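You operate a simulated robot arm through the tools that you are given. There is no shell and no other tool.

Carry out the task below with a simulated two-armed robot. There is one attempt and no reset: what you move stays moved.

Task
Flake the rye into the white beaker, stop the flaker, then brush up the dust.
Fine: all the rye, none spilt; the flaker's slides as they are; use the purple brush and put it back where it stood. Set down upright: purple brush. What is to be rubbed or washed off counts as gone when no trace of it is left.

The check looks at the end state, three seconds after you hand in, the way a careful person would. Anything else that was tipped, shoved, dropped, spilled or broken makes it a failure.

Robot
Two 7-joint arms with fingered hands on one trunk that stands fixed in place. Base frame: the origin is at the foot of the trunk, x ahead of it, y to its left, z up. Lengths are in mm, angles in degrees, forces in N, time in s.
The left shoulder is at [42, 163, 1061], the right one opposite. Payload 4 kg a hand.
The TCP of each hand is the grasp point between the finger pads, 36 mm short of the fingertips. In the tool frame z runs along the fingers and y along their closing line. The gripper opens to 124 mm. The gripper's body begins 42 mm behind the TCP. The gripper is a hand of 4 fingers: y runs from the thumb to the fingers, the wrist lies at [-15, -99, -189] in the tool frame, and closing takes about 1.5 s.
Orientation is told as [roll, pitch, yaw] about the base's x, y, z axes, in that order, counted from this pose: with the fingers straight down and the wrist toward the robot, the tool's x, y and z point along [0, 1, 0], [1, 0, 0] and [0, 0, -1] of the base frame.

Tools
- The arms move only by the tool jog_arm. It takes "left_plan", "right_plan" or both (then of equal length, played together; a hand with none holds still); each is a list of rows, each an object of numbers (a shift or turn left out is 0, a gripper value left out holds the last): "dx", "dy", "dz": the shift along the base's x, y, z in mm; "ax", "ay", "az": the turn, a rotation vector about the base's x, y, z in degrees; "hand": the opening, from 0 (shut) to 1 (fully open). In form: [{"dx": .., "dy": .., "dz": .., "ax": .., "ay": .., "az": .., "hand": ..}, ...]. A call has 1 to 20 rows; each row shifts and turns the commanded pose from where the row before left it. A row lasts 0.2 s, in which the tool goes at most 50 mm and 8.6 degrees; a call with a longer step from one row to the next is refused whole, and so is a gripper value outside its range. Where a pose cannot be reached the arm comes as near as it can. A force on the tool above 40 N (or 10 N above the force at the start of the call, whichever is more), or a blocked arm, ends the call early, and 0.2 s more pass. The fingers move at their own pace (about 45 mm/s each) and stop on an object; they squeeze with about 24 N. The grip force told is the motor's: it shows also when the fingers shut on nothing. Time passes only in rows, and 0.2 s behind the last, so rows that do not move let the fingers close. It gives the time, the measured TCP pose, the force on the tool (base axes), the opening and the grip force at its end, in the units of the frame above (readings bear some noise), with the torque about the TCP (base axes, N m) and any sound that the robot's microphone picked up.
- Cameras (640 x 400 px; columns grow to the right, rows downward): "scene" is now at [168.8, -2.9, 1324.2]; the picture's right is [0.06, -1.00, -0.01], its down [-0.27, -0.01, -0.96] and it looks along [0.96, 0.06, -0.27] (base axes); focal length 367 px, centre (320, 200). "left" rides on the left gripper at [-75, -86, -123] in its tool frame; the picture's right is [-0.70, -0.34, 0.63], its down [0.64, -0.68, 0.35] and it looks along [0.32, 0.65, 0.69] (tool axes); focal length 275 px, centre (320, 200). "right" rides on the right gripper at [75, -86, -123] in its tool frame; the picture's right is [-0.70, 0.34, -0.63], its down [-0.65, -0.68, 0.35] and it looks along [-0.32, 0.65, 0.69] (tool axes); focal length 275 px, centre (320, 200). There is no depth. A picture from a camera that has moved, and an enlarged one, comes with that camera's place and axes in the base frame and with its lens. The place of the scene camera against the robot may be out by one fixed shift of up to 25 mm in any direction.
- get_image(camera): a new picture of that camera. The clock stands still meanwhile.
- raise_lower(by): slides the trunk up (or, below 0, down) by that many mm; the arms and the scene camera ride with it, the base frame stays. It gives what a move gives, with no picture.
- preshape(shape, hand): the hand has 4 fingers and takes this shape, open, in about a second: jaw (thumb against the fingers, like two jaws); tri (thumb and two fingers); tip (a fingertip pinch); poke (one finger out to press); point (the index stretched); flat (the hand flat); cup (the hand cupped); fist (a fist). The gripper value then closes the fingers along that shape, each until it touches; the sizes above hold for jaw. It gives what a move gives, with no picture.
- pan_tilt(pan, tilt): turns the head with the scene camera to pan (to the left, within 86 degrees either way) and tilt (down, from -29 to 69), counted from straight ahead of the robot. It gives what a move gives.
- zoom(camera, box): a new picture of the part [left, top, right, bottom] of that camera's present view, enlarged. The clock stands still meanwhile.
- finish_job(): hands the job in; it is judged then, once.

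Nothing tells you positions but the pictures and the camera data. Unless the task says otherwise, let go and move clear before handing in.

The tools are called after "Emit:" by a JSON object that holds its "api" and its "payload". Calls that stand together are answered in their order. jog_arm: Moves the arms, as the interface text tells. Its arguments: {"type":"object","properties":{"left_plan":{"type":"array","items":{"type":"object","properties":{"dx":{"type":"number"},"dy":{"type":"number"},"dz":{"type":"number"},"ax":{"type":"number"},"ay":{"type":"number"},"az":{"type":"number"},"hand":{"type":"number"}}}},"right_plan":{"type":"array","items":{"type":"object","properties":{"dx":{"type":"number"},"dy":{"type":"number"},"dz":{"type":"number"},"ax":{"type":"number"},"ay":{"type":"number"},"az":{"type":"number"},"hand":{"type":"number"}}}}},"required":[]} The other tools are called the same way: raise_lower (by) slides the trunk up or down; preshape (shape, hand) gives the hand a shape; pan_tilt (pan, tilt) turns the head that bears the scene camera; get_image (camera) takes a picture; zoom (camera, box) takes an enlarged picture of a part of a camera's view; finish_job () hands the job in.

At the start:

```text
t: 0.0
left_ee_pos: [724.6, 279.4, 1267.7]
left_ee_rot: [-0.1, 0.1, 0.0]
left_ft_force: [0.8, 0.1, 1.0]
left_wrist_torque: [-0.02, 0.02, 0.01]
left_finger_gap: 123.6
left_grasp_force: 0.2
left_shape: jaw
right_ee_pos: [715.0, -288.1, 1257.3]
right_ee_rot: [0.0, 0.0, 0.0]
right_ft_force: [0.6, 0.7, 0.6]
right_wrist_torque: [0.01, 0.0, 0.0]
right_finger_gap: 123.6
right_grasp_force: 0.0
right_shape: jaw
trunk travel left (down, up): [-225.0, 253.0]
head pan, tilt: [3.6, 6.6]
```

scene: 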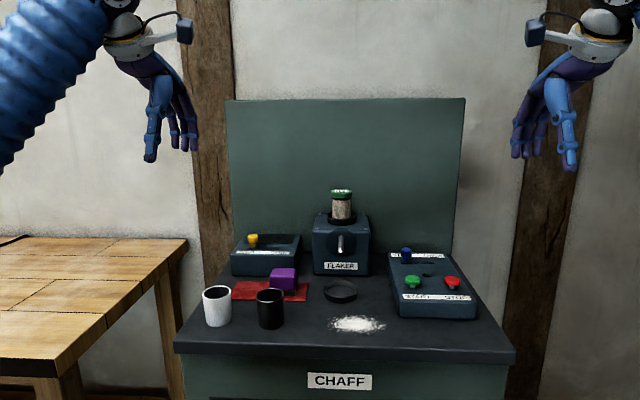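
right: 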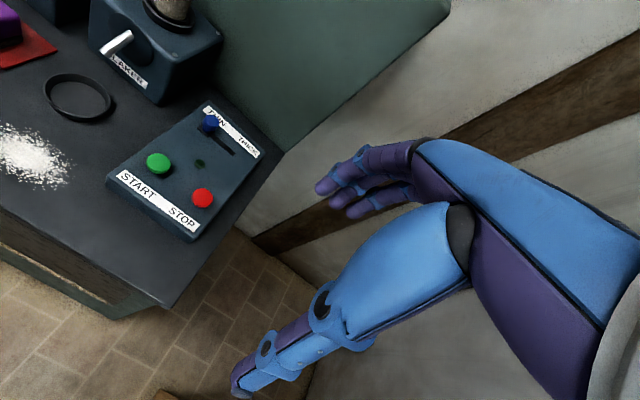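
left: 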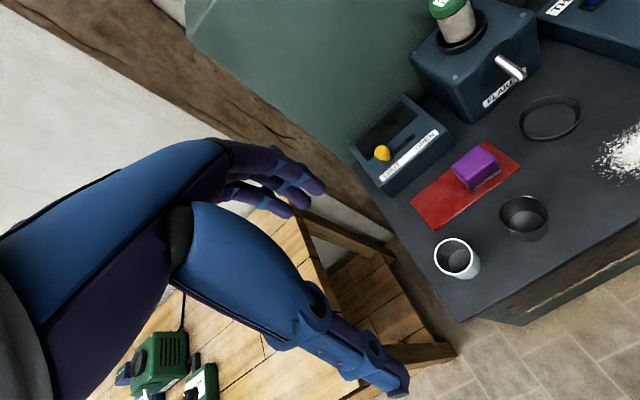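

I see a workbench with a flaker, a ring (stand for a vessel) beneath its spout, a white and a black beaker, a purple block-shaped brush on a red mat, and a control panel with START/STOP and slides. I'll look more closely first.

Emit:
{"api": "zoom", "payload": {"camera": "scene", "box": [180, 180, 340, 340]}}

Emit:
{"api": "zoom", "payload": {"camera": "scene", "box": [300, 170, 500, 340]}}

Emit:
{"api": "zoom", "payload": {"camera": "right", "box": [80, 0, 280, 250]}}

Emit:
{"api": "zoom", "payload": {"camera": "left", "box": [340, 0, 640, 300]}}

```text
2.50 times, centred on (260, 260) of scene
camera zoom: at [168.8, -2.9, 1324.2], right [0.06, -1.0, -0.01], down [-0.27, -0.01, -0.96], along [0.96, 0.06, -0.27], focal length 917 px, centre (470, 50)
```

zoom: 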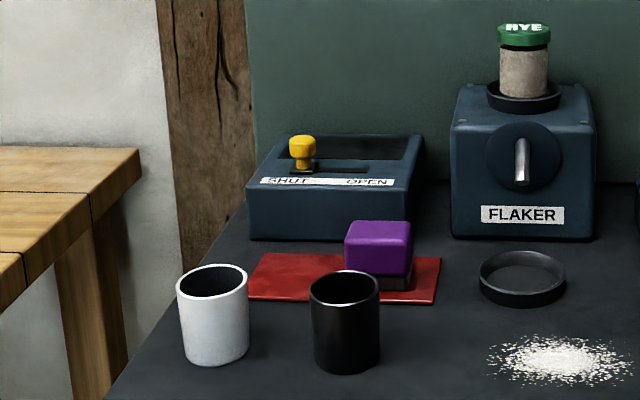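

```text
2.35 times, centred on (400, 255) of scene
camera zoom: at [168.8, -2.9, 1324.2], right [0.06, -1.0, -0.01], down [-0.27, -0.01, -0.96], along [0.96, 0.06, -0.27], focal length 863 px, centre (132, 71)
```

zoom: 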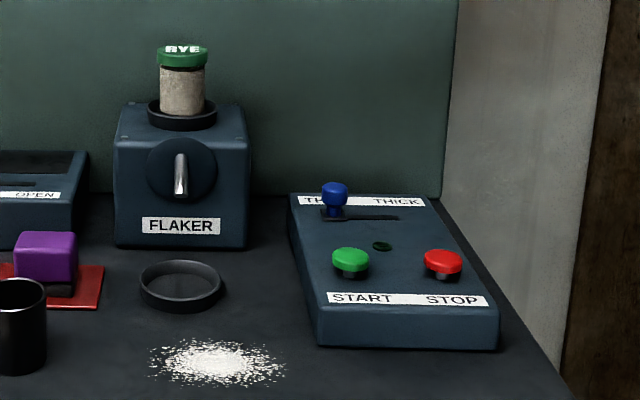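

```text
1.60 times, centred on (180, 125) of right
camera zoom: at [630.4, -215.0, 1378.7], right [0.34, -0.7, 0.63], down [-0.68, -0.65, -0.35], along [0.65, -0.32, -0.69], focal length 440 px, centre (544, 320)
```

zoom: 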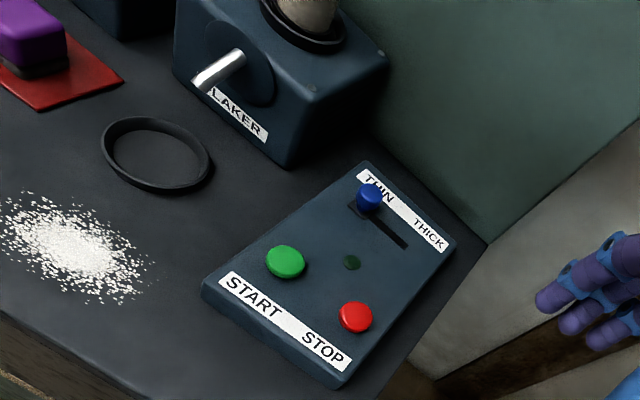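

```text
1.33 times, centred on (490, 150) of left
camera zoom: at [639.4, 205.0, 1390.8], right [-0.34, -0.7, -0.63], down [-0.68, 0.64, -0.35], along [0.65, 0.32, -0.69], focal length 367 px, centre (93, 267)
```

zoom: 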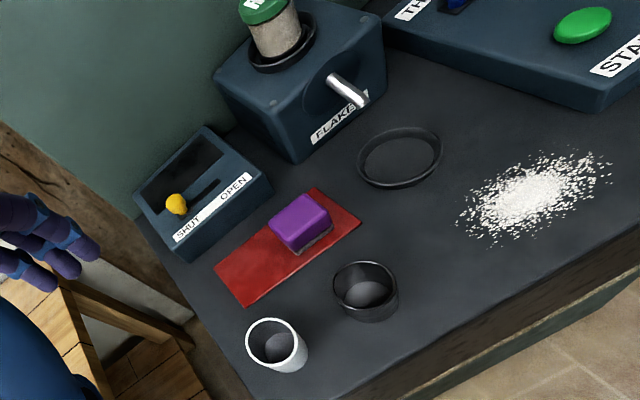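

The ring under the spout works out at about (882, 10), the bench top at about z 908, and the dust at about (769, -21). The white beaker is at about (774, 249). Before touching anything I'll look closely at the flaker and the side table.

Emit:
{"api": "zoom", "payload": {"camera": "scene", "box": [300, 180, 380, 230]}}

Emit:
{"api": "zoom", "payload": {"camera": "scene", "box": [305, 205, 385, 305]}}

Emit:
{"api": "zoom", "payload": {"camera": "scene", "box": [225, 225, 305, 275]}}

Emit:
{"api": "zoom", "payload": {"camera": "left", "box": [390, 0, 550, 100]}}

Emit:
{"api": "zoom", "payload": {"camera": "left", "box": [100, 300, 260, 400]}}

```text
8.00 times, centred on (340, 205) of scene
camera zoom: at [168.8, -2.9, 1324.2], right [0.06, -1.0, -0.01], down [-0.27, -0.01, -0.96], along [0.96, 0.06, -0.27], focal length 2933 px, centre (160, 160)
```

zoom: 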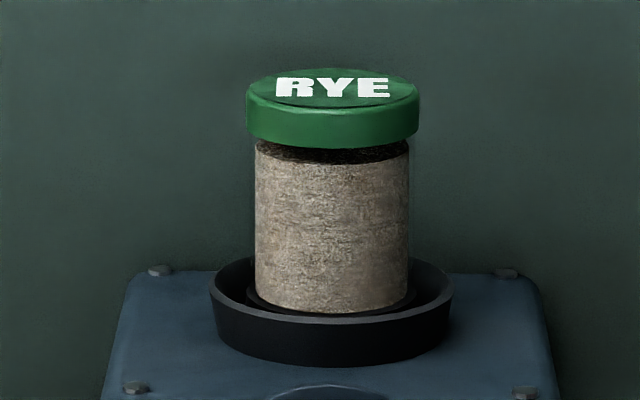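

```text
4.00 times, centred on (345, 255) of scene
camera zoom: at [168.8, -2.9, 1324.2], right [0.06, -1.0, -0.01], down [-0.27, -0.01, -0.96], along [0.96, 0.06, -0.27], focal length 1467 px, centre (220, -20)
```

zoom: 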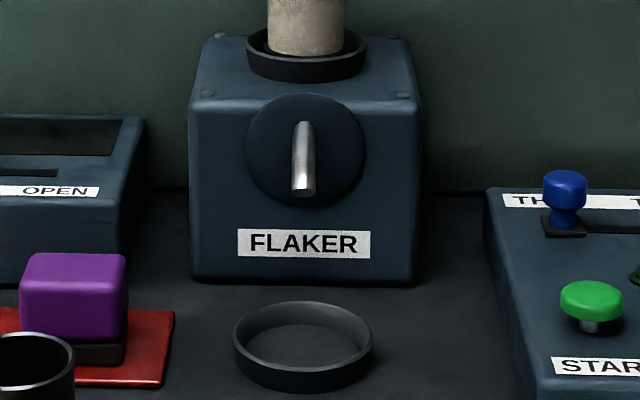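

```text
8.00 times, centred on (265, 250) of scene
camera zoom: at [168.8, -2.9, 1324.2], right [0.06, -1.0, -0.01], down [-0.27, -0.01, -0.96], along [0.96, 0.06, -0.27], focal length 2933 px, centre (760, -200)
```

zoom: 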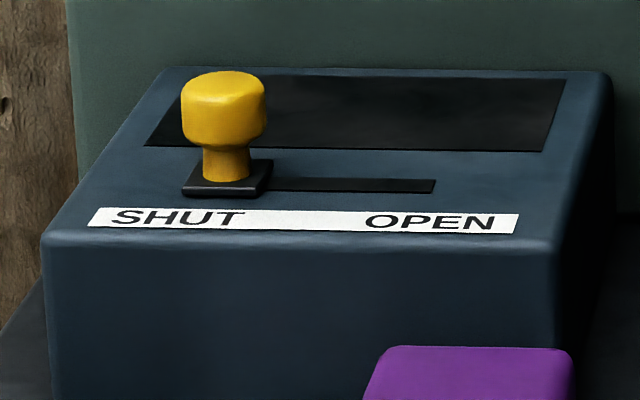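

```text
4.00 times, centred on (470, 50) of left
camera zoom: at [639.4, 205.0, 1390.8], right [-0.34, -0.7, -0.63], down [-0.68, 0.64, -0.35], along [0.65, 0.32, -0.69], focal length 1101 px, centre (-280, 800)
```

zoom: 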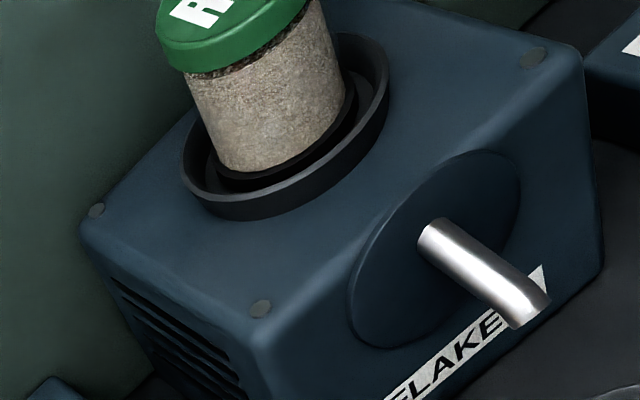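

```text
4.00 times, centred on (180, 350) of left
camera zoom: at [639.4, 205.0, 1390.8], right [-0.34, -0.7, -0.63], down [-0.68, 0.64, -0.35], along [0.65, 0.32, -0.69], focal length 1101 px, centre (880, -400)
```

zoom: 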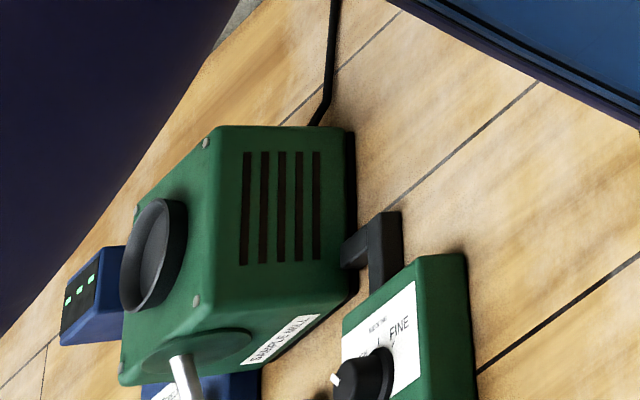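

The silver part is a down-slanting spout with its tip at about (926, 11, 986). The jar of rye stands in the inlet on top, and the ring lies on the bench in front. I'll bring the left hand's camera in for accurate positions.

Emit:
{"api": "jog_arm", "payload": {"left_plan": [{"dx": 5, "dy": -36, "dz": -20}, {"dx": 6, "dy": -37, "dz": -23}, {"dx": 6, "dy": -37, "dz": -23}, {"dx": 6, "dy": -37, "dz": -23}, {"dx": 6, "dy": -36, "dz": -24}, {"dx": 6, "dy": -36, "dz": -24}, {}]}}

Emit:
{"api": "get_image", "payload": {"camera": "left"}}

Emit:
{"api": "get_image", "payload": {"camera": "scene"}}

```text
t: 1.6
left_ee_pos: [761.5, 61.3, 1129.6]
left_ee_rot: [0.1, 0.1, 0.1]
left_ft_force: [-0.7, 0.5, 0.1]
left_wrist_torque: [-0.02, -0.01, 0.02]
left_finger_gap: 123.7
left_grasp_force: 0.1
left_shape: jaw
right_ee_pos: [714.8, -289.1, 1257.6]
right_ee_rot: [0.0, -0.1, 0.0]
right_ft_force: [0.4, -0.3, 1.2]
right_wrist_torque: [-0.01, -0.04, 0.0]
right_finger_gap: 123.9
right_grasp_force: 0.1
right_shape: jaw
trunk travel left (down, up): [-225.0, 253.0]
head pan, tilt: [3.6, 6.6]
```

```text
taken
camera left: at [676.0, -13.7, 1252.6], right [-0.34, -0.7, -0.63], down [-0.68, 0.64, -0.35], along [0.65, 0.32, -0.69], focal length 275 px, centre (320, 200)
```

left: 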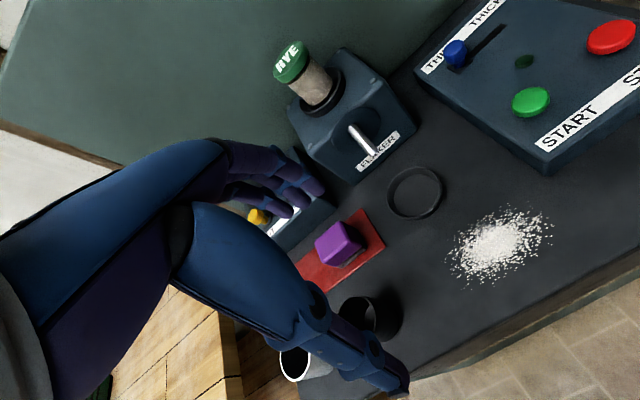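

```text
taken
camera scene: at [168.2, -2.2, 1324.4], right [0.06, -1.0, -0.01], down [-0.27, -0.01, -0.96], along [0.96, 0.06, -0.27], focal length 367 px, centre (320, 200)
```

scene: 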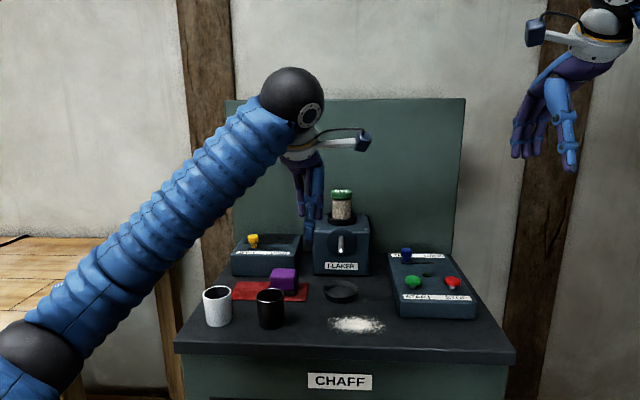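

The view from here is good. I'll enlarge it to measure the spout and ring.

Emit:
{"api": "zoom", "payload": {"camera": "left", "box": [290, 100, 450, 220]}}

Emit:
{"api": "zoom", "payload": {"camera": "left", "box": [290, 200, 410, 290]}}

Emit:
{"api": "zoom", "payload": {"camera": "right", "box": [0, 0, 160, 120]}}

Emit:
{"api": "zoom", "payload": {"camera": "left", "box": [400, 0, 640, 180]}}

```text
3.33 times, centred on (370, 160) of left
camera zoom: at [676.0, -13.7, 1252.6], right [-0.34, -0.7, -0.63], down [-0.68, 0.64, -0.35], along [0.65, 0.32, -0.69], focal length 918 px, centre (153, 333)
```

zoom: 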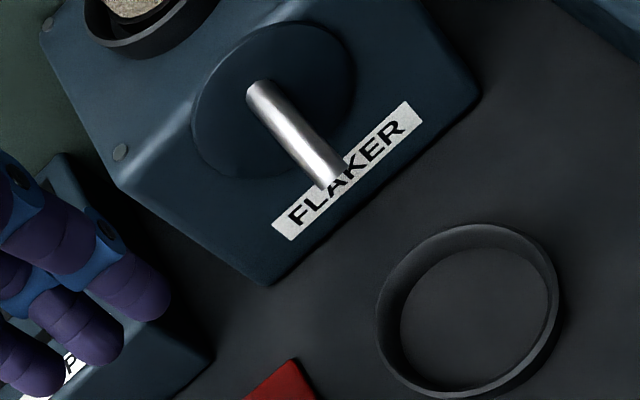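

```text
4.44 times, centred on (350, 245) of left
camera zoom: at [676.0, -13.7, 1252.6], right [-0.34, -0.7, -0.63], down [-0.68, 0.64, -0.35], along [0.65, 0.32, -0.69], focal length 1224 px, centre (187, 0)
```

zoom: 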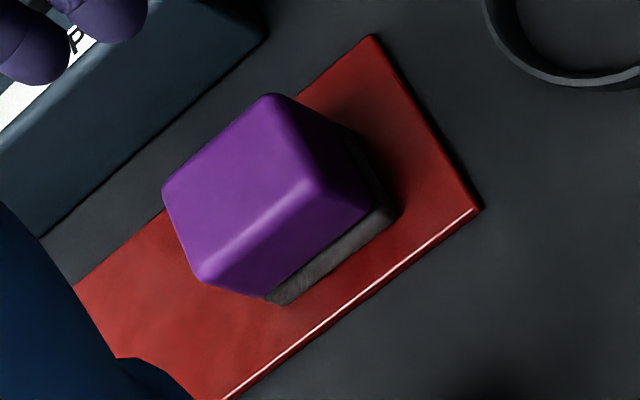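

```text
3.33 times, centred on (80, 60) of right
camera zoom: at [629.8, -214.3, 1379.4], right [0.34, -0.7, 0.63], down [-0.68, -0.65, -0.35], along [0.65, -0.32, -0.69], focal length 918 px, centre (1120, 667)
```

zoom: 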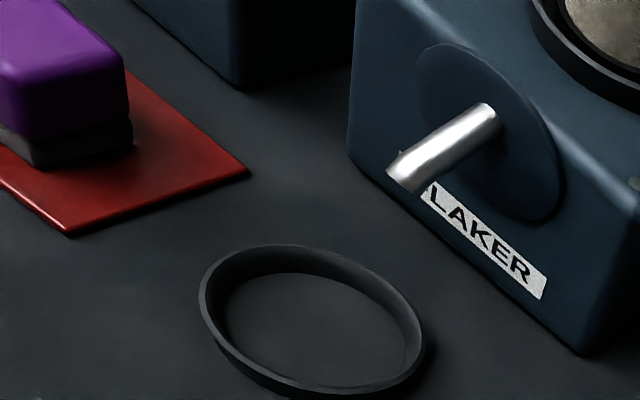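

```text
2.22 times, centred on (520, 90) of left
camera zoom: at [676.0, -13.7, 1252.6], right [-0.34, -0.7, -0.63], down [-0.68, 0.64, -0.35], along [0.65, 0.32, -0.69], focal length 612 px, centre (-124, 444)
```

zoom: 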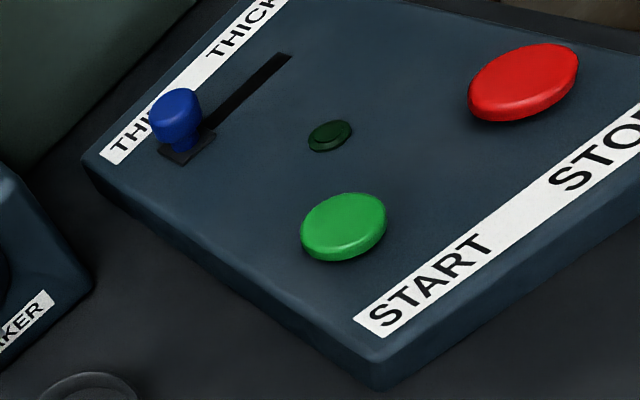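

The ring rim centre is at (881, 10, 919). The spout tip is at (926, 13, 981), with the spout sloping about 29° downward toward the robot. Next I'll move the left hand back to measure the white beaker.

Emit:
{"api": "jog_arm", "payload": {"left_plan": [{"dx": -7, "dy": 35, "dz": 15}, {"dx": -7, "dy": 42, "dz": 10}, {"dx": -7, "dy": 42, "dz": 10}, {"dx": -7, "dy": 40, "dz": 5}, {"dx": -7, "dy": 40, "dz": 5}, {"dx": -6, "dy": 40, "dz": 5}, {}]}}

Emit:
{"api": "zoom", "payload": {"camera": "left", "box": [400, 140, 560, 260]}}

Emit:
{"api": "get_image", "payload": {"camera": "left"}}

Emit:
{"api": "zoom", "payload": {"camera": "scene", "box": [190, 240, 310, 340]}}

```text
t: 3.2
left_ee_pos: [718.7, 303.2, 1180.7]
left_ee_rot: [0.1, 0.0, 0.0]
left_ft_force: [1.1, -0.4, -0.4]
left_wrist_torque: [0.0, -0.01, -0.01]
left_finger_gap: 123.7
left_grasp_force: 0.1
left_shape: jaw
right_ee_pos: [715.1, -288.7, 1256.3]
right_ee_rot: [0.0, 0.0, 0.0]
right_ft_force: [-0.3, -0.7, 0.0]
right_wrist_torque: [0.01, -0.01, 0.0]
right_finger_gap: 123.9
right_grasp_force: 0.1
right_shape: jaw
trunk travel left (down, up): [-225.0, 253.0]
head pan, tilt: [3.6, 6.6]
```

```text
3.33 times, centred on (480, 200) of left
camera zoom: at [632.6, 228.4, 1303.6], right [-0.34, -0.7, -0.63], down [-0.68, 0.64, -0.34], along [0.65, 0.32, -0.69], focal length 918 px, centre (-213, 200)
```

zoom: 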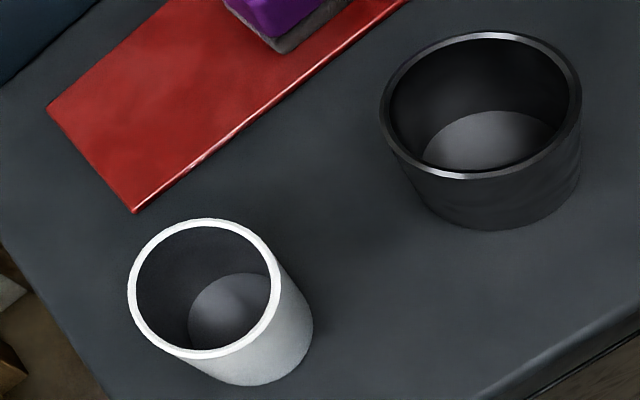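

```text
taken
camera left: at [632.6, 228.4, 1303.6], right [-0.34, -0.7, -0.63], down [-0.68, 0.64, -0.34], along [0.65, 0.32, -0.69], focal length 275 px, centre (320, 200)
```

left: 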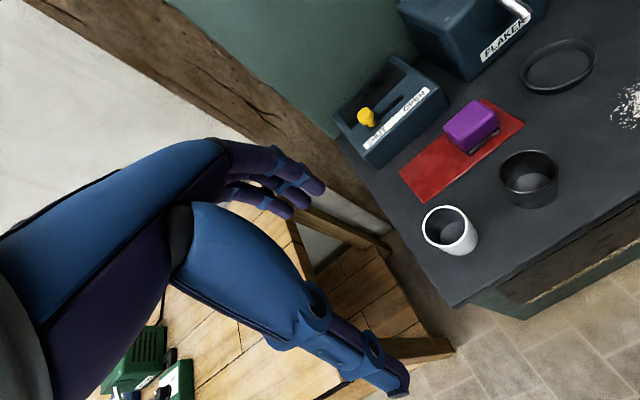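

```text
4.00 times, centred on (250, 290) of scene
camera zoom: at [169.1, -3.6, 1324.1], right [0.06, -1.0, -0.01], down [-0.27, -0.01, -0.96], along [0.96, 0.06, -0.27], focal length 1467 px, centre (600, -160)
```

zoom: 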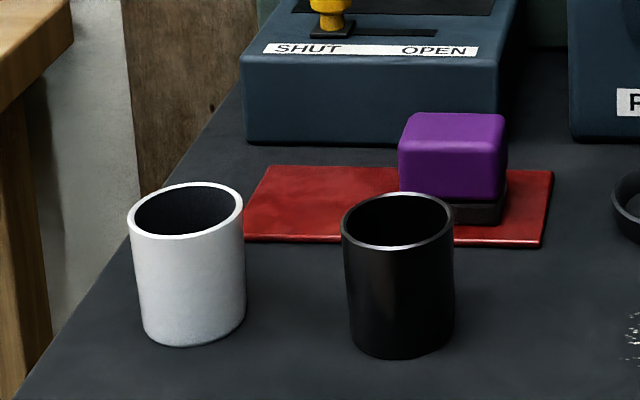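

White beaker: centre about (777, 250), rim at z of about 964, diameter about 56. The ring is close to the spout, so I'll grip the beaker with the fingers on its left and right sides by turning the hand -90°. That turn comes first, above the beaker.

Emit:
{"api": "jog_arm", "payload": {"left_plan": [{"dx": 5.3, "dy": -4.8, "dz": -8, "az": -8.2, "hand": 0.68}, {"dx": 5.3, "dy": -4.8, "dz": -8, "az": -8.2}, {"dx": 5.3, "dy": -4.8, "dz": -8, "az": -8.2}, {"dx": 5.3, "dy": -4.8, "dz": -8, "az": -8.2}, {"dx": 5.3, "dy": -4.8, "dz": -8, "az": -8.2}, {"dx": 5.3, "dy": -4.8, "dz": -8, "az": -8.2}, {"dx": 5.3, "dy": -4.8, "dz": -8, "az": -8.2}, {"dx": 5.3, "dy": -4.8, "dz": -8, "az": -8.2}, {"dx": 5.3, "dy": -4.8, "dz": -8, "az": -8.2}, {"dx": 5.3, "dy": -4.8, "dz": -8, "az": -8.1}, {"dx": 5.3, "dy": -5.2, "dz": -10, "az": -8.1}, {}]}}

Emit:
{"api": "get_image", "payload": {"camera": "left"}}

Emit:
{"api": "get_image", "payload": {"camera": "scene"}}

```text
t: 5.8
left_ee_pos: [775.7, 248.9, 1092.1]
left_ee_rot: [0.0, 0.0, -90.0]
left_ft_force: [-0.1, -0.5, -0.3]
left_wrist_torque: [0.01, -0.01, 0.0]
left_finger_gap: 84.7
left_grasp_force: 0.0
left_shape: jaw
right_ee_pos: [715.0, -289.2, 1256.9]
right_ee_rot: [0.0, -0.1, -0.1]
right_ft_force: [0.1, 0.5, 0.2]
right_wrist_torque: [0.0, 0.0, 0.0]
right_finger_gap: 123.6
right_grasp_force: 0.1
right_shape: jaw
trunk travel left (down, up): [-225.0, 253.0]
head pan, tilt: [3.6, 6.6]
```

```text
taken
camera left: at [701.9, 333.8, 1214.2], right [-0.7, 0.34, -0.63], down [0.65, 0.68, -0.35], along [0.32, -0.65, -0.69], focal length 275 px, centre (320, 200)
```

left: 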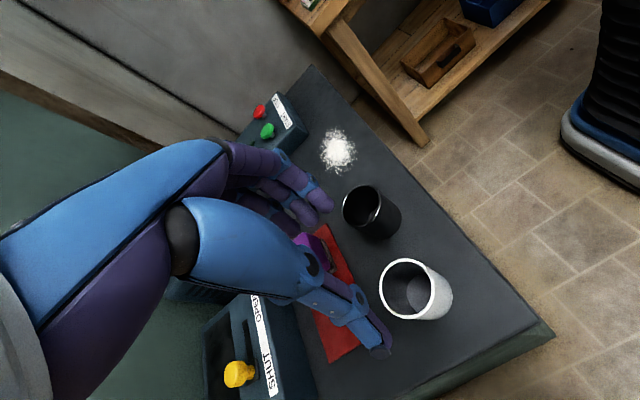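

```text
taken
camera scene: at [168.5, -2.7, 1324.3], right [0.06, -1.0, -0.01], down [-0.27, -0.01, -0.96], along [0.96, 0.06, -0.27], focal length 367 px, centre (320, 200)
```

scene: 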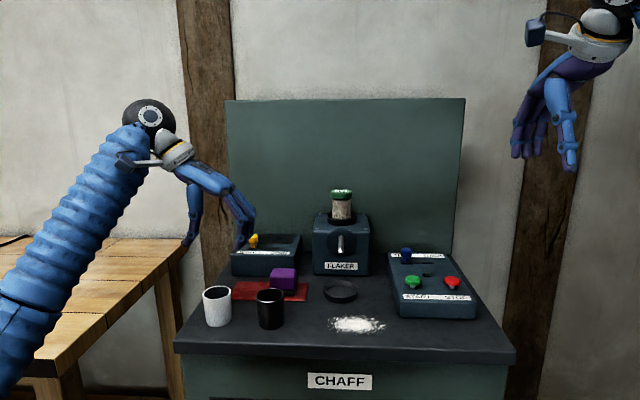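

Emit:
{"api": "zoom", "payload": {"camera": "left", "box": [300, 170, 500, 370]}}

```text
2.00 times, centred on (400, 270) of left
camera zoom: at [701.9, 333.8, 1214.2], right [-0.7, 0.34, -0.63], down [0.65, 0.68, -0.35], along [0.32, -0.65, -0.69], focal length 551 px, centre (160, 60)
```

zoom: 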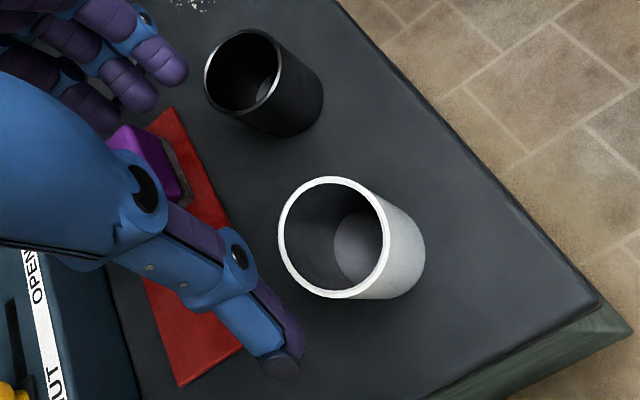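

The beaker centre refines to about (781, 250) with the rim at z of about 957. I'll align over it and lower partway, then check finger clearance.

Emit:
{"api": "jog_arm", "payload": {"left_plan": [{"dx": 5, "dy": 1.5, "dz": -20}, {"dz": -25}, {"dz": -25}, {"dz": -22}, {}]}}

Emit:
{"api": "get_image", "payload": {"camera": "left"}}

Emit:
{"api": "zoom", "payload": {"camera": "scene", "box": [150, 200, 310, 340]}}

```text
t: 7.0
left_ee_pos: [780.7, 247.3, 999.1]
left_ee_rot: [0.0, 0.1, -90.0]
left_ft_force: [0.6, -0.5, -0.4]
left_wrist_torque: [0.03, 0.0, -0.01]
left_finger_gap: 84.5
left_grasp_force: 0.0
left_shape: jaw
right_ee_pos: [715.2, -289.2, 1256.8]
right_ee_rot: [-0.1, 0.0, 0.0]
right_ft_force: [0.5, -0.4, 0.6]
right_wrist_torque: [0.02, 0.0, -0.09]
right_finger_gap: 123.6
right_grasp_force: 0.1
right_shape: jaw
trunk travel left (down, up): [-225.0, 253.0]
head pan, tilt: [3.6, 6.6]
```

```text
taken
camera left: at [706.6, 333.4, 1121.6], right [-0.7, 0.34, -0.63], down [0.64, 0.68, -0.35], along [0.32, -0.65, -0.69], focal length 275 px, centre (320, 200)
```

left: 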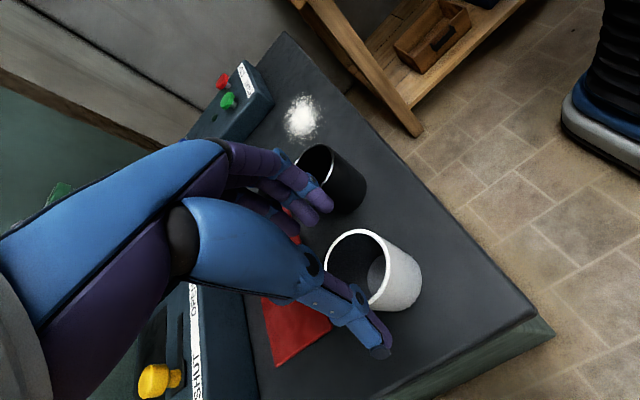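

```text
2.86 times, centred on (230, 270) of scene
camera zoom: at [168.6, -3.1, 1324.3], right [0.06, -1.0, -0.01], down [-0.27, -0.01, -0.96], along [0.96, 0.06, -0.27], focal length 1048 px, centre (577, 0)
```

zoom: 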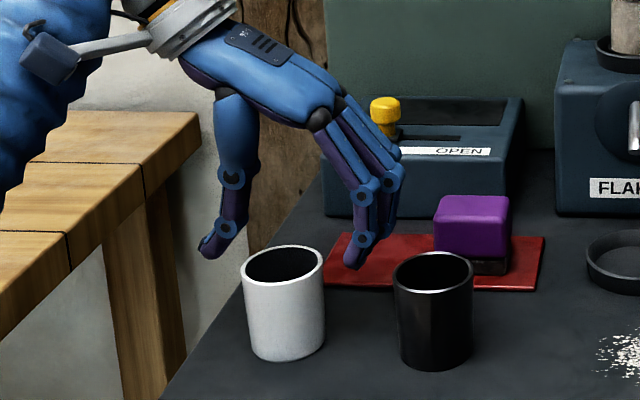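

Emit:
{"api": "zoom", "payload": {"camera": "left", "box": [270, 130, 430, 370]}}

```text
1.67 times, centred on (350, 250) of left
camera zoom: at [706.6, 333.4, 1121.6], right [-0.7, 0.34, -0.63], down [0.64, 0.68, -0.35], along [0.32, -0.65, -0.69], focal length 459 px, centre (270, 117)
```

zoom: 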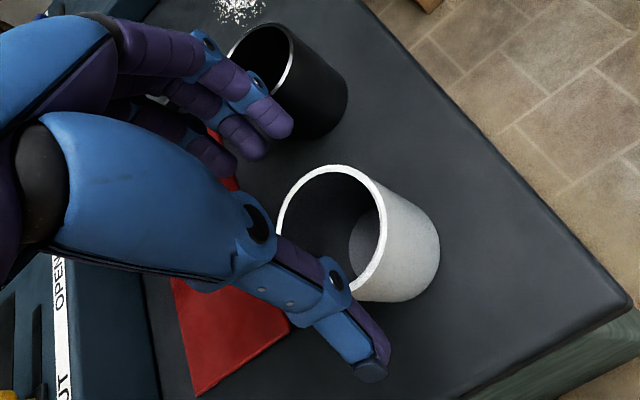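

The beaker sits between the thumb and the three fingers. I'll shift 7 mm back so the three fingers straddle it, lower, and close.

Emit:
{"api": "jog_arm", "payload": {"left_plan": [{"dx": -7, "dy": 3}, {"dz": -10}, {"dz": -10}, {"dz": -10}, {"dz": -10}, {}]}}

Emit:
{"api": "zoom", "payload": {"camera": "left", "box": [230, 130, 430, 370]}}

Emit:
{"api": "zoom", "payload": {"camera": "scene", "box": [150, 200, 310, 340]}}

```text
t: 8.4
left_ee_pos: [772.9, 253.7, 958.7]
left_ee_rot: [-0.1, 0.0, -90.0]
left_ft_force: [0.3, -0.3, -0.5]
left_wrist_torque: [0.01, 0.01, -0.03]
left_finger_gap: 84.6
left_grasp_force: 0.0
left_shape: jaw
right_ee_pos: [715.4, -288.7, 1257.0]
right_ee_rot: [-0.1, 0.1, -0.1]
right_ft_force: [-0.1, -0.7, -0.5]
right_wrist_torque: [-0.04, 0.02, -0.02]
right_finger_gap: 123.6
right_grasp_force: 0.1
right_shape: jaw
trunk travel left (down, up): [-225.0, 253.0]
head pan, tilt: [3.6, 6.6]
```

```text
1.67 times, centred on (330, 250) of left
camera zoom: at [700.2, 338.2, 1081.0], right [-0.7, 0.34, -0.63], down [0.64, 0.68, -0.35], along [0.32, -0.65, -0.69], focal length 459 px, centre (303, 117)
```

zoom: 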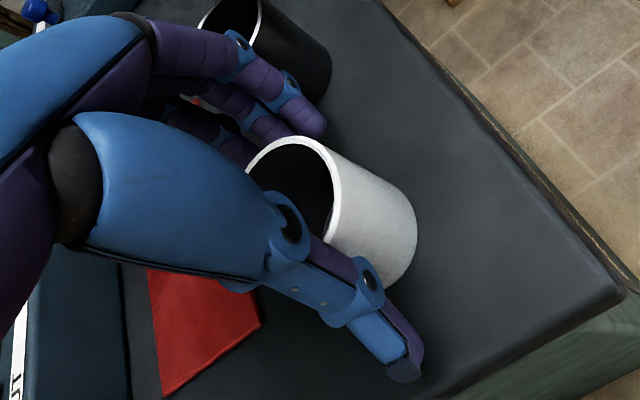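

```text
2.86 times, centred on (230, 270) of scene
camera zoom: at [168.7, -3.0, 1324.2], right [0.06, -1.0, -0.01], down [-0.27, -0.01, -0.96], along [0.96, 0.06, -0.27], focal length 1048 px, centre (577, 0)
```

zoom: 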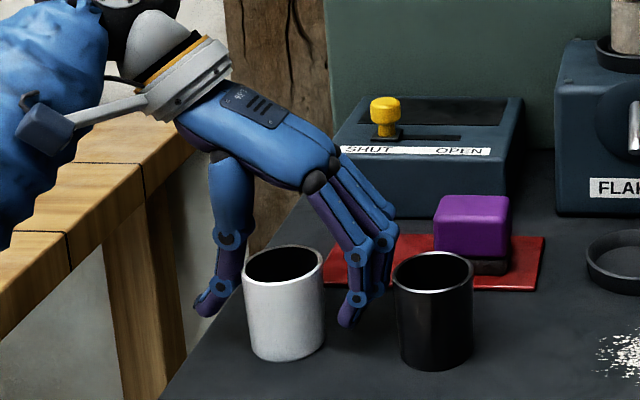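

Both sides are clear, so I'll close on the beaker.

Emit:
{"api": "jog_arm", "payload": {"left_plan": [{"hand": 0}, {}, {}, {}, {}, {}, {}, {}]}}

Emit:
{"api": "zoom", "payload": {"camera": "left", "box": [230, 130, 430, 370]}}

Emit:
{"api": "zoom", "payload": {"camera": "scene", "box": [150, 200, 310, 340]}}

```text
t: 10.2
left_ee_pos: [774.5, 252.0, 958.9]
left_ee_rot: [0.0, 0.0, -90.0]
left_ft_force: [0.8, -0.1, 9.2]
left_wrist_torque: [-0.33, -0.06, 0.03]
left_finger_gap: 54.8
left_grasp_force: 23.7
left_shape: jaw
right_ee_pos: [714.2, -289.9, 1256.6]
right_ee_rot: [0.0, 0.0, 0.0]
right_ft_force: [-0.9, 0.7, 0.1]
right_wrist_torque: [-0.01, -0.01, 0.03]
right_finger_gap: 123.8
right_grasp_force: 0.1
right_shape: jaw
trunk travel left (down, up): [-225.0, 253.0]
head pan, tilt: [3.6, 6.6]
```

```text
1.67 times, centred on (330, 250) of left
camera zoom: at [699.7, 338.2, 1081.7], right [-0.7, 0.34, -0.63], down [0.64, 0.68, -0.35], along [0.32, -0.65, -0.69], focal length 459 px, centre (303, 117)
```

zoom: 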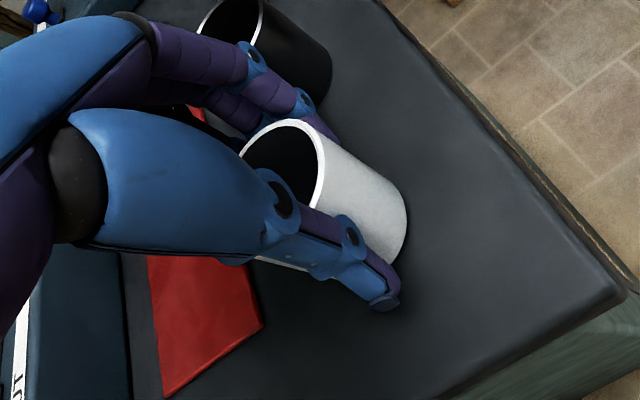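

```text
2.86 times, centred on (230, 270) of scene
camera zoom: at [168.2, -3.1, 1324.3], right [0.06, -1.0, -0.01], down [-0.27, -0.01, -0.96], along [0.96, 0.06, -0.27], focal length 1048 px, centre (577, 0)
```

zoom: 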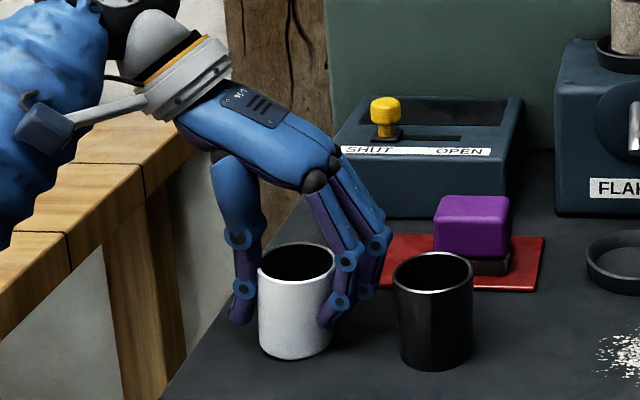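

Gripped, with a gap of 54.8 mm. I'll lift it straight up and check.

Emit:
{"api": "jog_arm", "payload": {"left_plan": [{"dz": 8}, {"dz": 15}, {"dz": 25}, {"dz": 25}, {"dz": 25}, {}]}}

Emit:
{"api": "zoom", "payload": {"camera": "left", "box": [230, 130, 430, 370]}}

Emit:
{"api": "zoom", "payload": {"camera": "scene", "box": [150, 160, 350, 340]}}

```text
t: 11.6
left_ee_pos: [773.6, 252.8, 1059.0]
left_ee_rot: [-0.1, 0.1, -90.0]
left_ft_force: [0.7, -0.9, -2.0]
left_wrist_torque: [-0.01, 0.02, 0.0]
left_finger_gap: 54.2
left_grasp_force: 23.6
left_shape: jaw
right_ee_pos: [716.0, -289.5, 1255.9]
right_ee_rot: [0.0, 0.0, 0.0]
right_ft_force: [-0.2, -0.3, 0.1]
right_wrist_torque: [0.04, 0.02, 0.01]
right_finger_gap: 124.1
right_grasp_force: 0.0
right_shape: jaw
trunk travel left (down, up): [-225.0, 253.0]
head pan, tilt: [3.6, 6.6]
```

```text
1.67 times, centred on (330, 250) of left
camera zoom: at [700.0, 338.7, 1182.2], right [-0.7, 0.34, -0.63], down [0.64, 0.68, -0.35], along [0.32, -0.65, -0.69], focal length 459 px, centre (303, 117)
```

zoom: 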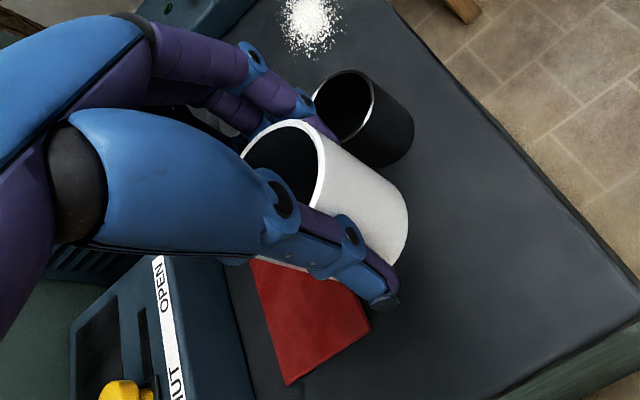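

```text
2.22 times, centred on (250, 250) of scene
camera zoom: at [169.2, -2.6, 1324.0], right [0.06, -1.0, -0.01], down [-0.27, -0.01, -0.96], along [0.96, 0.06, -0.27], focal length 815 px, centre (476, 89)
```

zoom: 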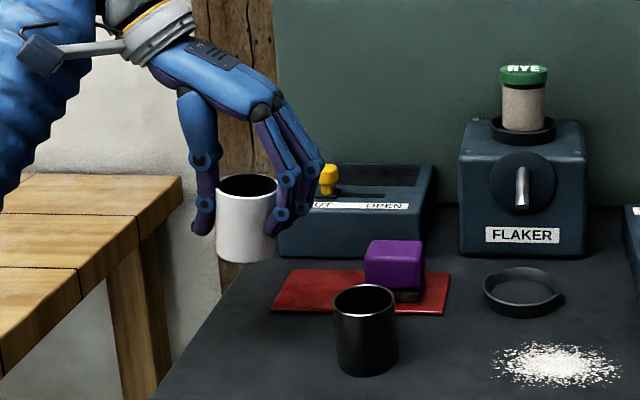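

The beaker is held upright; its centre is about (+7, -11) from the TCP. I'll carry it over to above the ring at the same height.

Emit:
{"api": "jog_arm", "payload": {"left_plan": [{"dx": 8, "dy": -20}, {"dx": 12, "dy": -30}, {"dx": 15, "dy": -35}, {"dx": 16, "dy": -36}, {"dx": 16, "dy": -36}, {"dx": 14, "dy": -32}, {"dx": 12, "dy": -24}, {"dx": 8, "dy": -15}, {}]}}

Emit:
{"api": "get_image", "payload": {"camera": "left"}}

Emit:
{"api": "get_image", "payload": {"camera": "right"}}

Emit:
{"api": "zoom", "payload": {"camera": "scene", "box": [260, 170, 420, 310]}}

```text
t: 13.6
left_ee_pos: [876.5, 21.2, 1058.3]
left_ee_rot: [0.0, -0.1, -90.0]
left_ft_force: [0.3, -0.4, -2.1]
left_wrist_torque: [0.03, 0.02, 0.01]
left_finger_gap: 53.8
left_grasp_force: 23.9
left_shape: jaw
right_ee_pos: [715.8, -287.5, 1256.3]
right_ee_rot: [0.0, 0.0, -0.1]
right_ft_force: [0.9, 0.6, 0.5]
right_wrist_torque: [0.01, -0.01, 0.0]
right_finger_gap: 123.9
right_grasp_force: 0.0
right_shape: jaw
trunk travel left (down, up): [-225.0, 253.0]
head pan, tilt: [3.6, 6.6]
```

```text
taken
camera left: at [801.7, 106.9, 1180.8], right [-0.7, 0.34, -0.63], down [0.64, 0.68, -0.35], along [0.32, -0.65, -0.69], focal length 275 px, centre (320, 200)
```

left: 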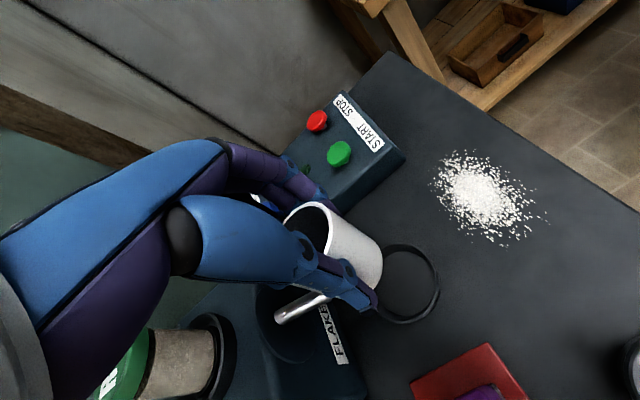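

```text
taken
camera right: at [630.5, -215.0, 1378.7], right [0.34, -0.7, 0.63], down [-0.68, -0.65, -0.35], along [0.65, -0.32, -0.69], focal length 275 px, centre (320, 200)
```

right: 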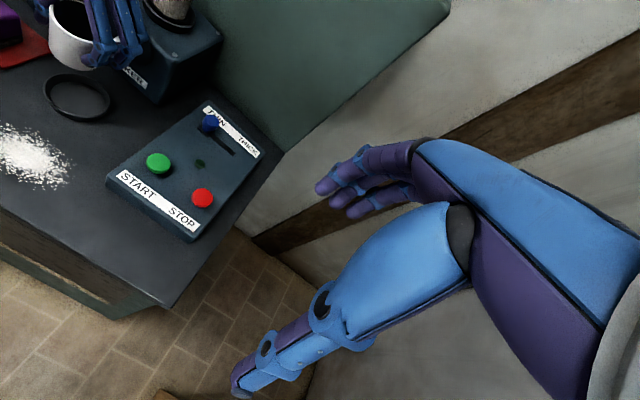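

```text
2.86 times, centred on (340, 240) of scene
camera zoom: at [168.9, -2.8, 1324.1], right [0.06, -1.0, -0.01], down [-0.27, -0.01, -0.96], along [0.96, 0.06, -0.27], focal length 1048 px, centre (263, 86)
```

zoom: 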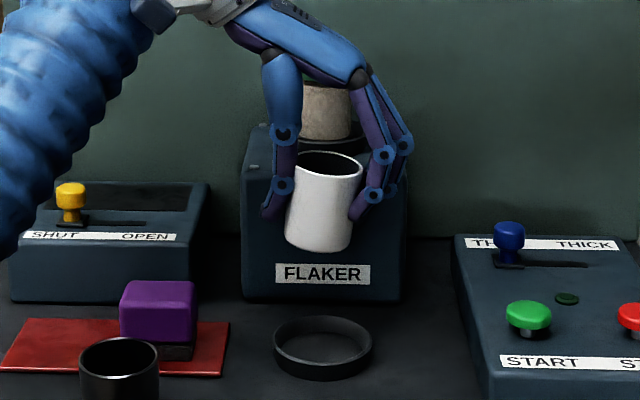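

The beaker is over the ring but looks leaned a few degrees in the grip. I'll enlarge to measure the lean.

Emit:
{"api": "zoom", "payload": {"camera": "scene", "box": [310, 200, 370, 270]}}

Emit:
{"api": "zoom", "payload": {"camera": "right", "box": [20, 0, 180, 120]}}

Emit:
{"api": "zoom", "payload": {"camera": "left", "box": [250, 180, 450, 340]}}

```text
5.71 times, centred on (340, 235) of scene
camera zoom: at [168.9, -2.8, 1324.1], right [0.06, -1.0, -0.01], down [-0.27, -0.01, -0.96], along [0.96, 0.06, -0.27], focal length 2095 px, centre (206, 0)
```

zoom: 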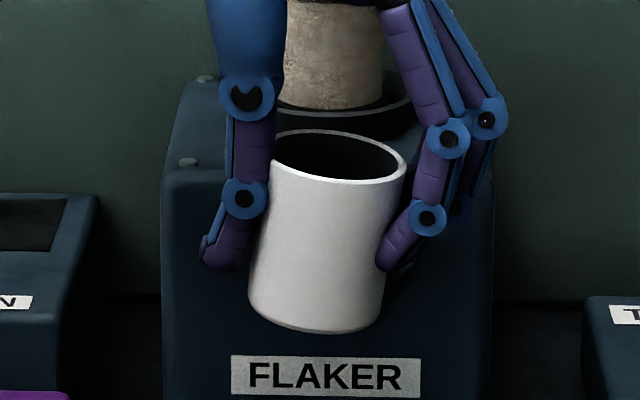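

```text
3.33 times, centred on (100, 60) of right
camera zoom: at [630.5, -215.0, 1378.7], right [0.34, -0.7, 0.63], down [-0.68, -0.65, -0.35], along [0.65, -0.32, -0.69], focal length 918 px, centre (1053, 667)
```

zoom: 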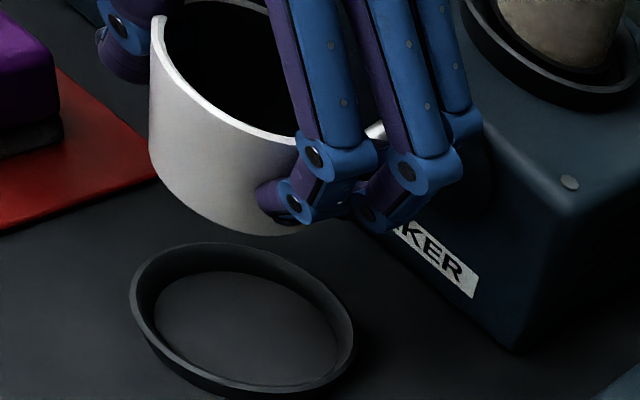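

```text
2.50 times, centred on (350, 260) of left
camera zoom: at [801.7, 106.9, 1180.8], right [-0.7, 0.34, -0.63], down [0.64, 0.68, -0.35], along [0.32, -0.65, -0.69], focal length 688 px, centre (245, 50)
```

zoom: 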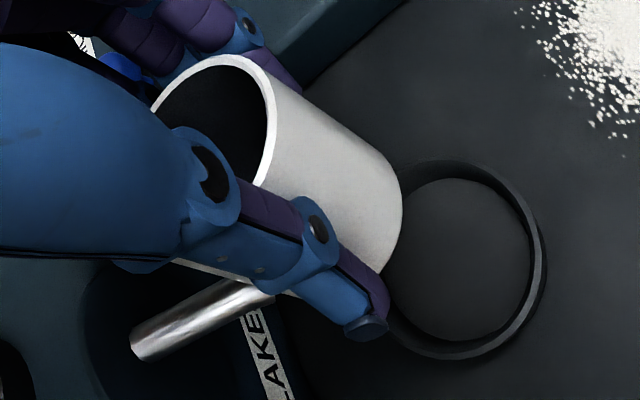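

The beaker leans about 9° in the grip with its top to the right. I'll roll the hand -8° about x to stand it upright, then look again before lowering.

Emit:
{"api": "jog_arm", "payload": {"left_plan": [{"ax": -4}, {"ax": -4}, {}]}}

Emit:
{"api": "zoom", "payload": {"camera": "scene", "box": [310, 200, 370, 270]}}

Emit:
{"api": "zoom", "payload": {"camera": "left", "box": [250, 180, 450, 340]}}

Emit:
{"api": "zoom", "payload": {"camera": "right", "box": [20, 0, 180, 120]}}

```text
t: 14.4
left_ee_pos: [876.5, 23.5, 1057.4]
left_ee_rot: [0.1, -8.0, -90.0]
left_ft_force: [0.5, -0.9, -1.0]
left_wrist_torque: [-0.02, -0.02, -0.02]
left_finger_gap: 53.9
left_grasp_force: 24.0
left_shape: jaw
right_ee_pos: [714.6, -288.2, 1257.0]
right_ee_rot: [0.0, 0.0, 0.0]
right_ft_force: [-0.4, -0.3, -0.4]
right_wrist_torque: [0.0, 0.02, -0.03]
right_finger_gap: 123.7
right_grasp_force: 0.0
right_shape: jaw
trunk travel left (down, up): [-225.0, 253.0]
head pan, tilt: [3.6, 6.6]
```

```text
5.71 times, centred on (340, 235) of scene
camera zoom: at [168.8, -3.1, 1324.2], right [0.06, -1.0, -0.01], down [-0.27, -0.01, -0.96], along [0.96, 0.06, -0.27], focal length 2095 px, centre (206, 0)
```

zoom: 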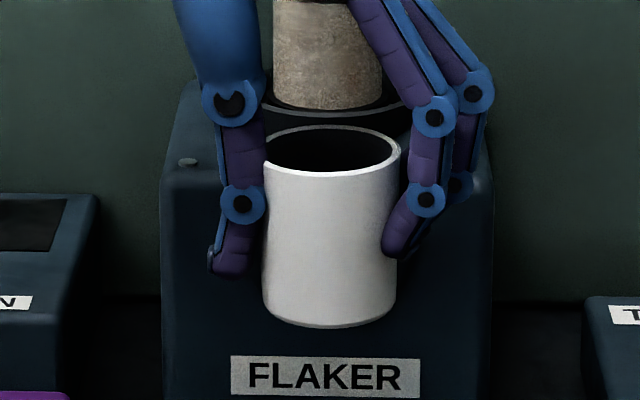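

```text
2.50 times, centred on (350, 260) of left
camera zoom: at [801.6, 124.9, 1168.1], right [-0.7, 0.24, -0.67], down [0.64, 0.63, -0.44], along [0.32, -0.74, -0.59], focal length 688 px, centre (245, 50)
```

zoom: 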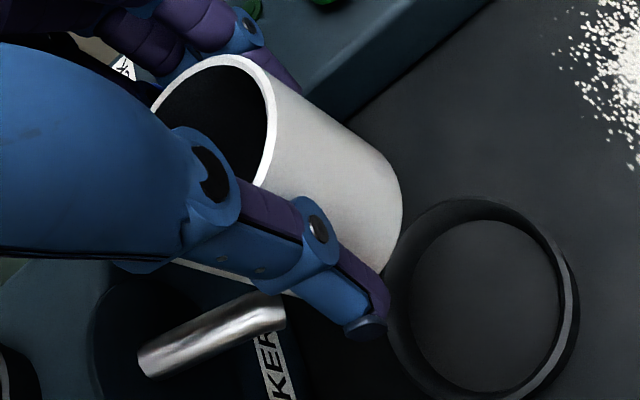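

```text
3.33 times, centred on (100, 60) of right
camera zoom: at [630.5, -215.2, 1378.7], right [0.34, -0.7, 0.63], down [-0.68, -0.65, -0.35], along [0.65, -0.31, -0.69], focal length 918 px, centre (1053, 667)
```

zoom: 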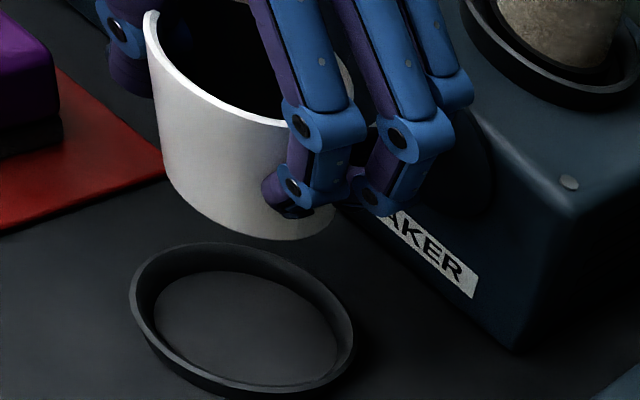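

The beaker now stands upright, centred on about (881.5, 9.5). I'll nudge +3 mm toward the spout and lower to about 25 mm above the ring floor.

Emit:
{"api": "jog_arm", "payload": {"left_plan": [{"dx": 3, "dz": -12}, {"dz": -20}, {"dz": -20}, {"dz": -18}, {}]}}

Emit:
{"api": "zoom", "payload": {"camera": "scene", "box": [300, 210, 380, 310]}}

Emit:
{"api": "zoom", "payload": {"camera": "left", "box": [250, 180, 450, 340]}}

Emit:
{"api": "zoom", "payload": {"camera": "right", "box": [20, 0, 180, 120]}}

```text
t: 15.6
left_ee_pos: [878.9, 22.7, 987.6]
left_ee_rot: [0.0, -8.0, -90.0]
left_ft_force: [-1.3, -0.2, -1.2]
left_wrist_torque: [0.04, 0.0, 0.0]
left_finger_gap: 53.7
left_grasp_force: 23.8
left_shape: jaw
right_ee_pos: [715.8, -290.3, 1256.1]
right_ee_rot: [0.0, 0.0, -0.1]
right_ft_force: [0.7, 0.9, 0.5]
right_wrist_torque: [0.03, -0.03, 0.06]
right_finger_gap: 123.7
right_grasp_force: 0.0
right_shape: jaw
trunk travel left (down, up): [-225.0, 253.0]
head pan, tilt: [3.6, 6.6]
```

```text
4.00 times, centred on (340, 260) of scene
camera zoom: at [168.7, -3.1, 1324.2], right [0.06, -1.0, -0.01], down [-0.27, -0.01, -0.96], along [0.96, 0.06, -0.27], focal length 1467 px, centre (240, -40)
```

zoom: 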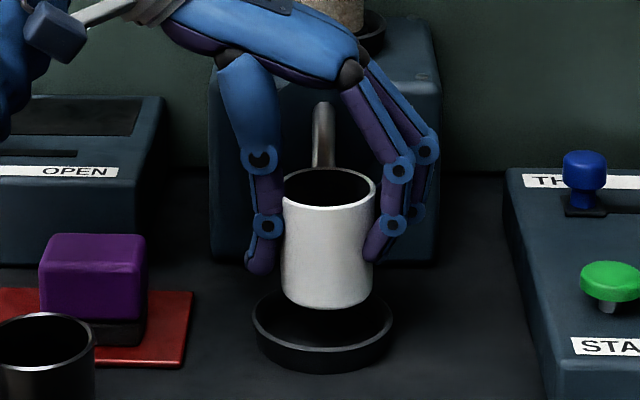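

```text
2.50 times, centred on (350, 260) of left
camera zoom: at [805.1, 124.2, 1097.2], right [-0.7, 0.24, -0.67], down [0.64, 0.63, -0.44], along [0.32, -0.74, -0.59], focal length 688 px, centre (245, 50)
```

zoom: 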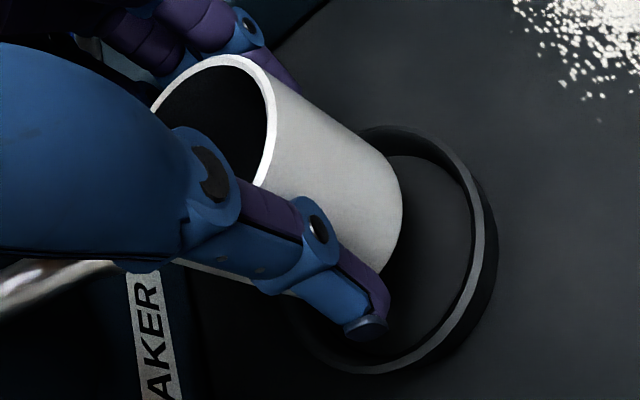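

```text
3.33 times, centred on (100, 60) of right
camera zoom: at [630.3, -215.2, 1378.9], right [0.34, -0.7, 0.63], down [-0.68, -0.65, -0.35], along [0.65, -0.31, -0.69], focal length 918 px, centre (1053, 667)
```

zoom: 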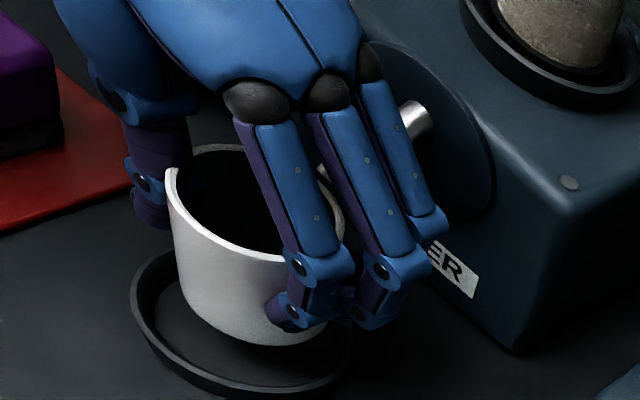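

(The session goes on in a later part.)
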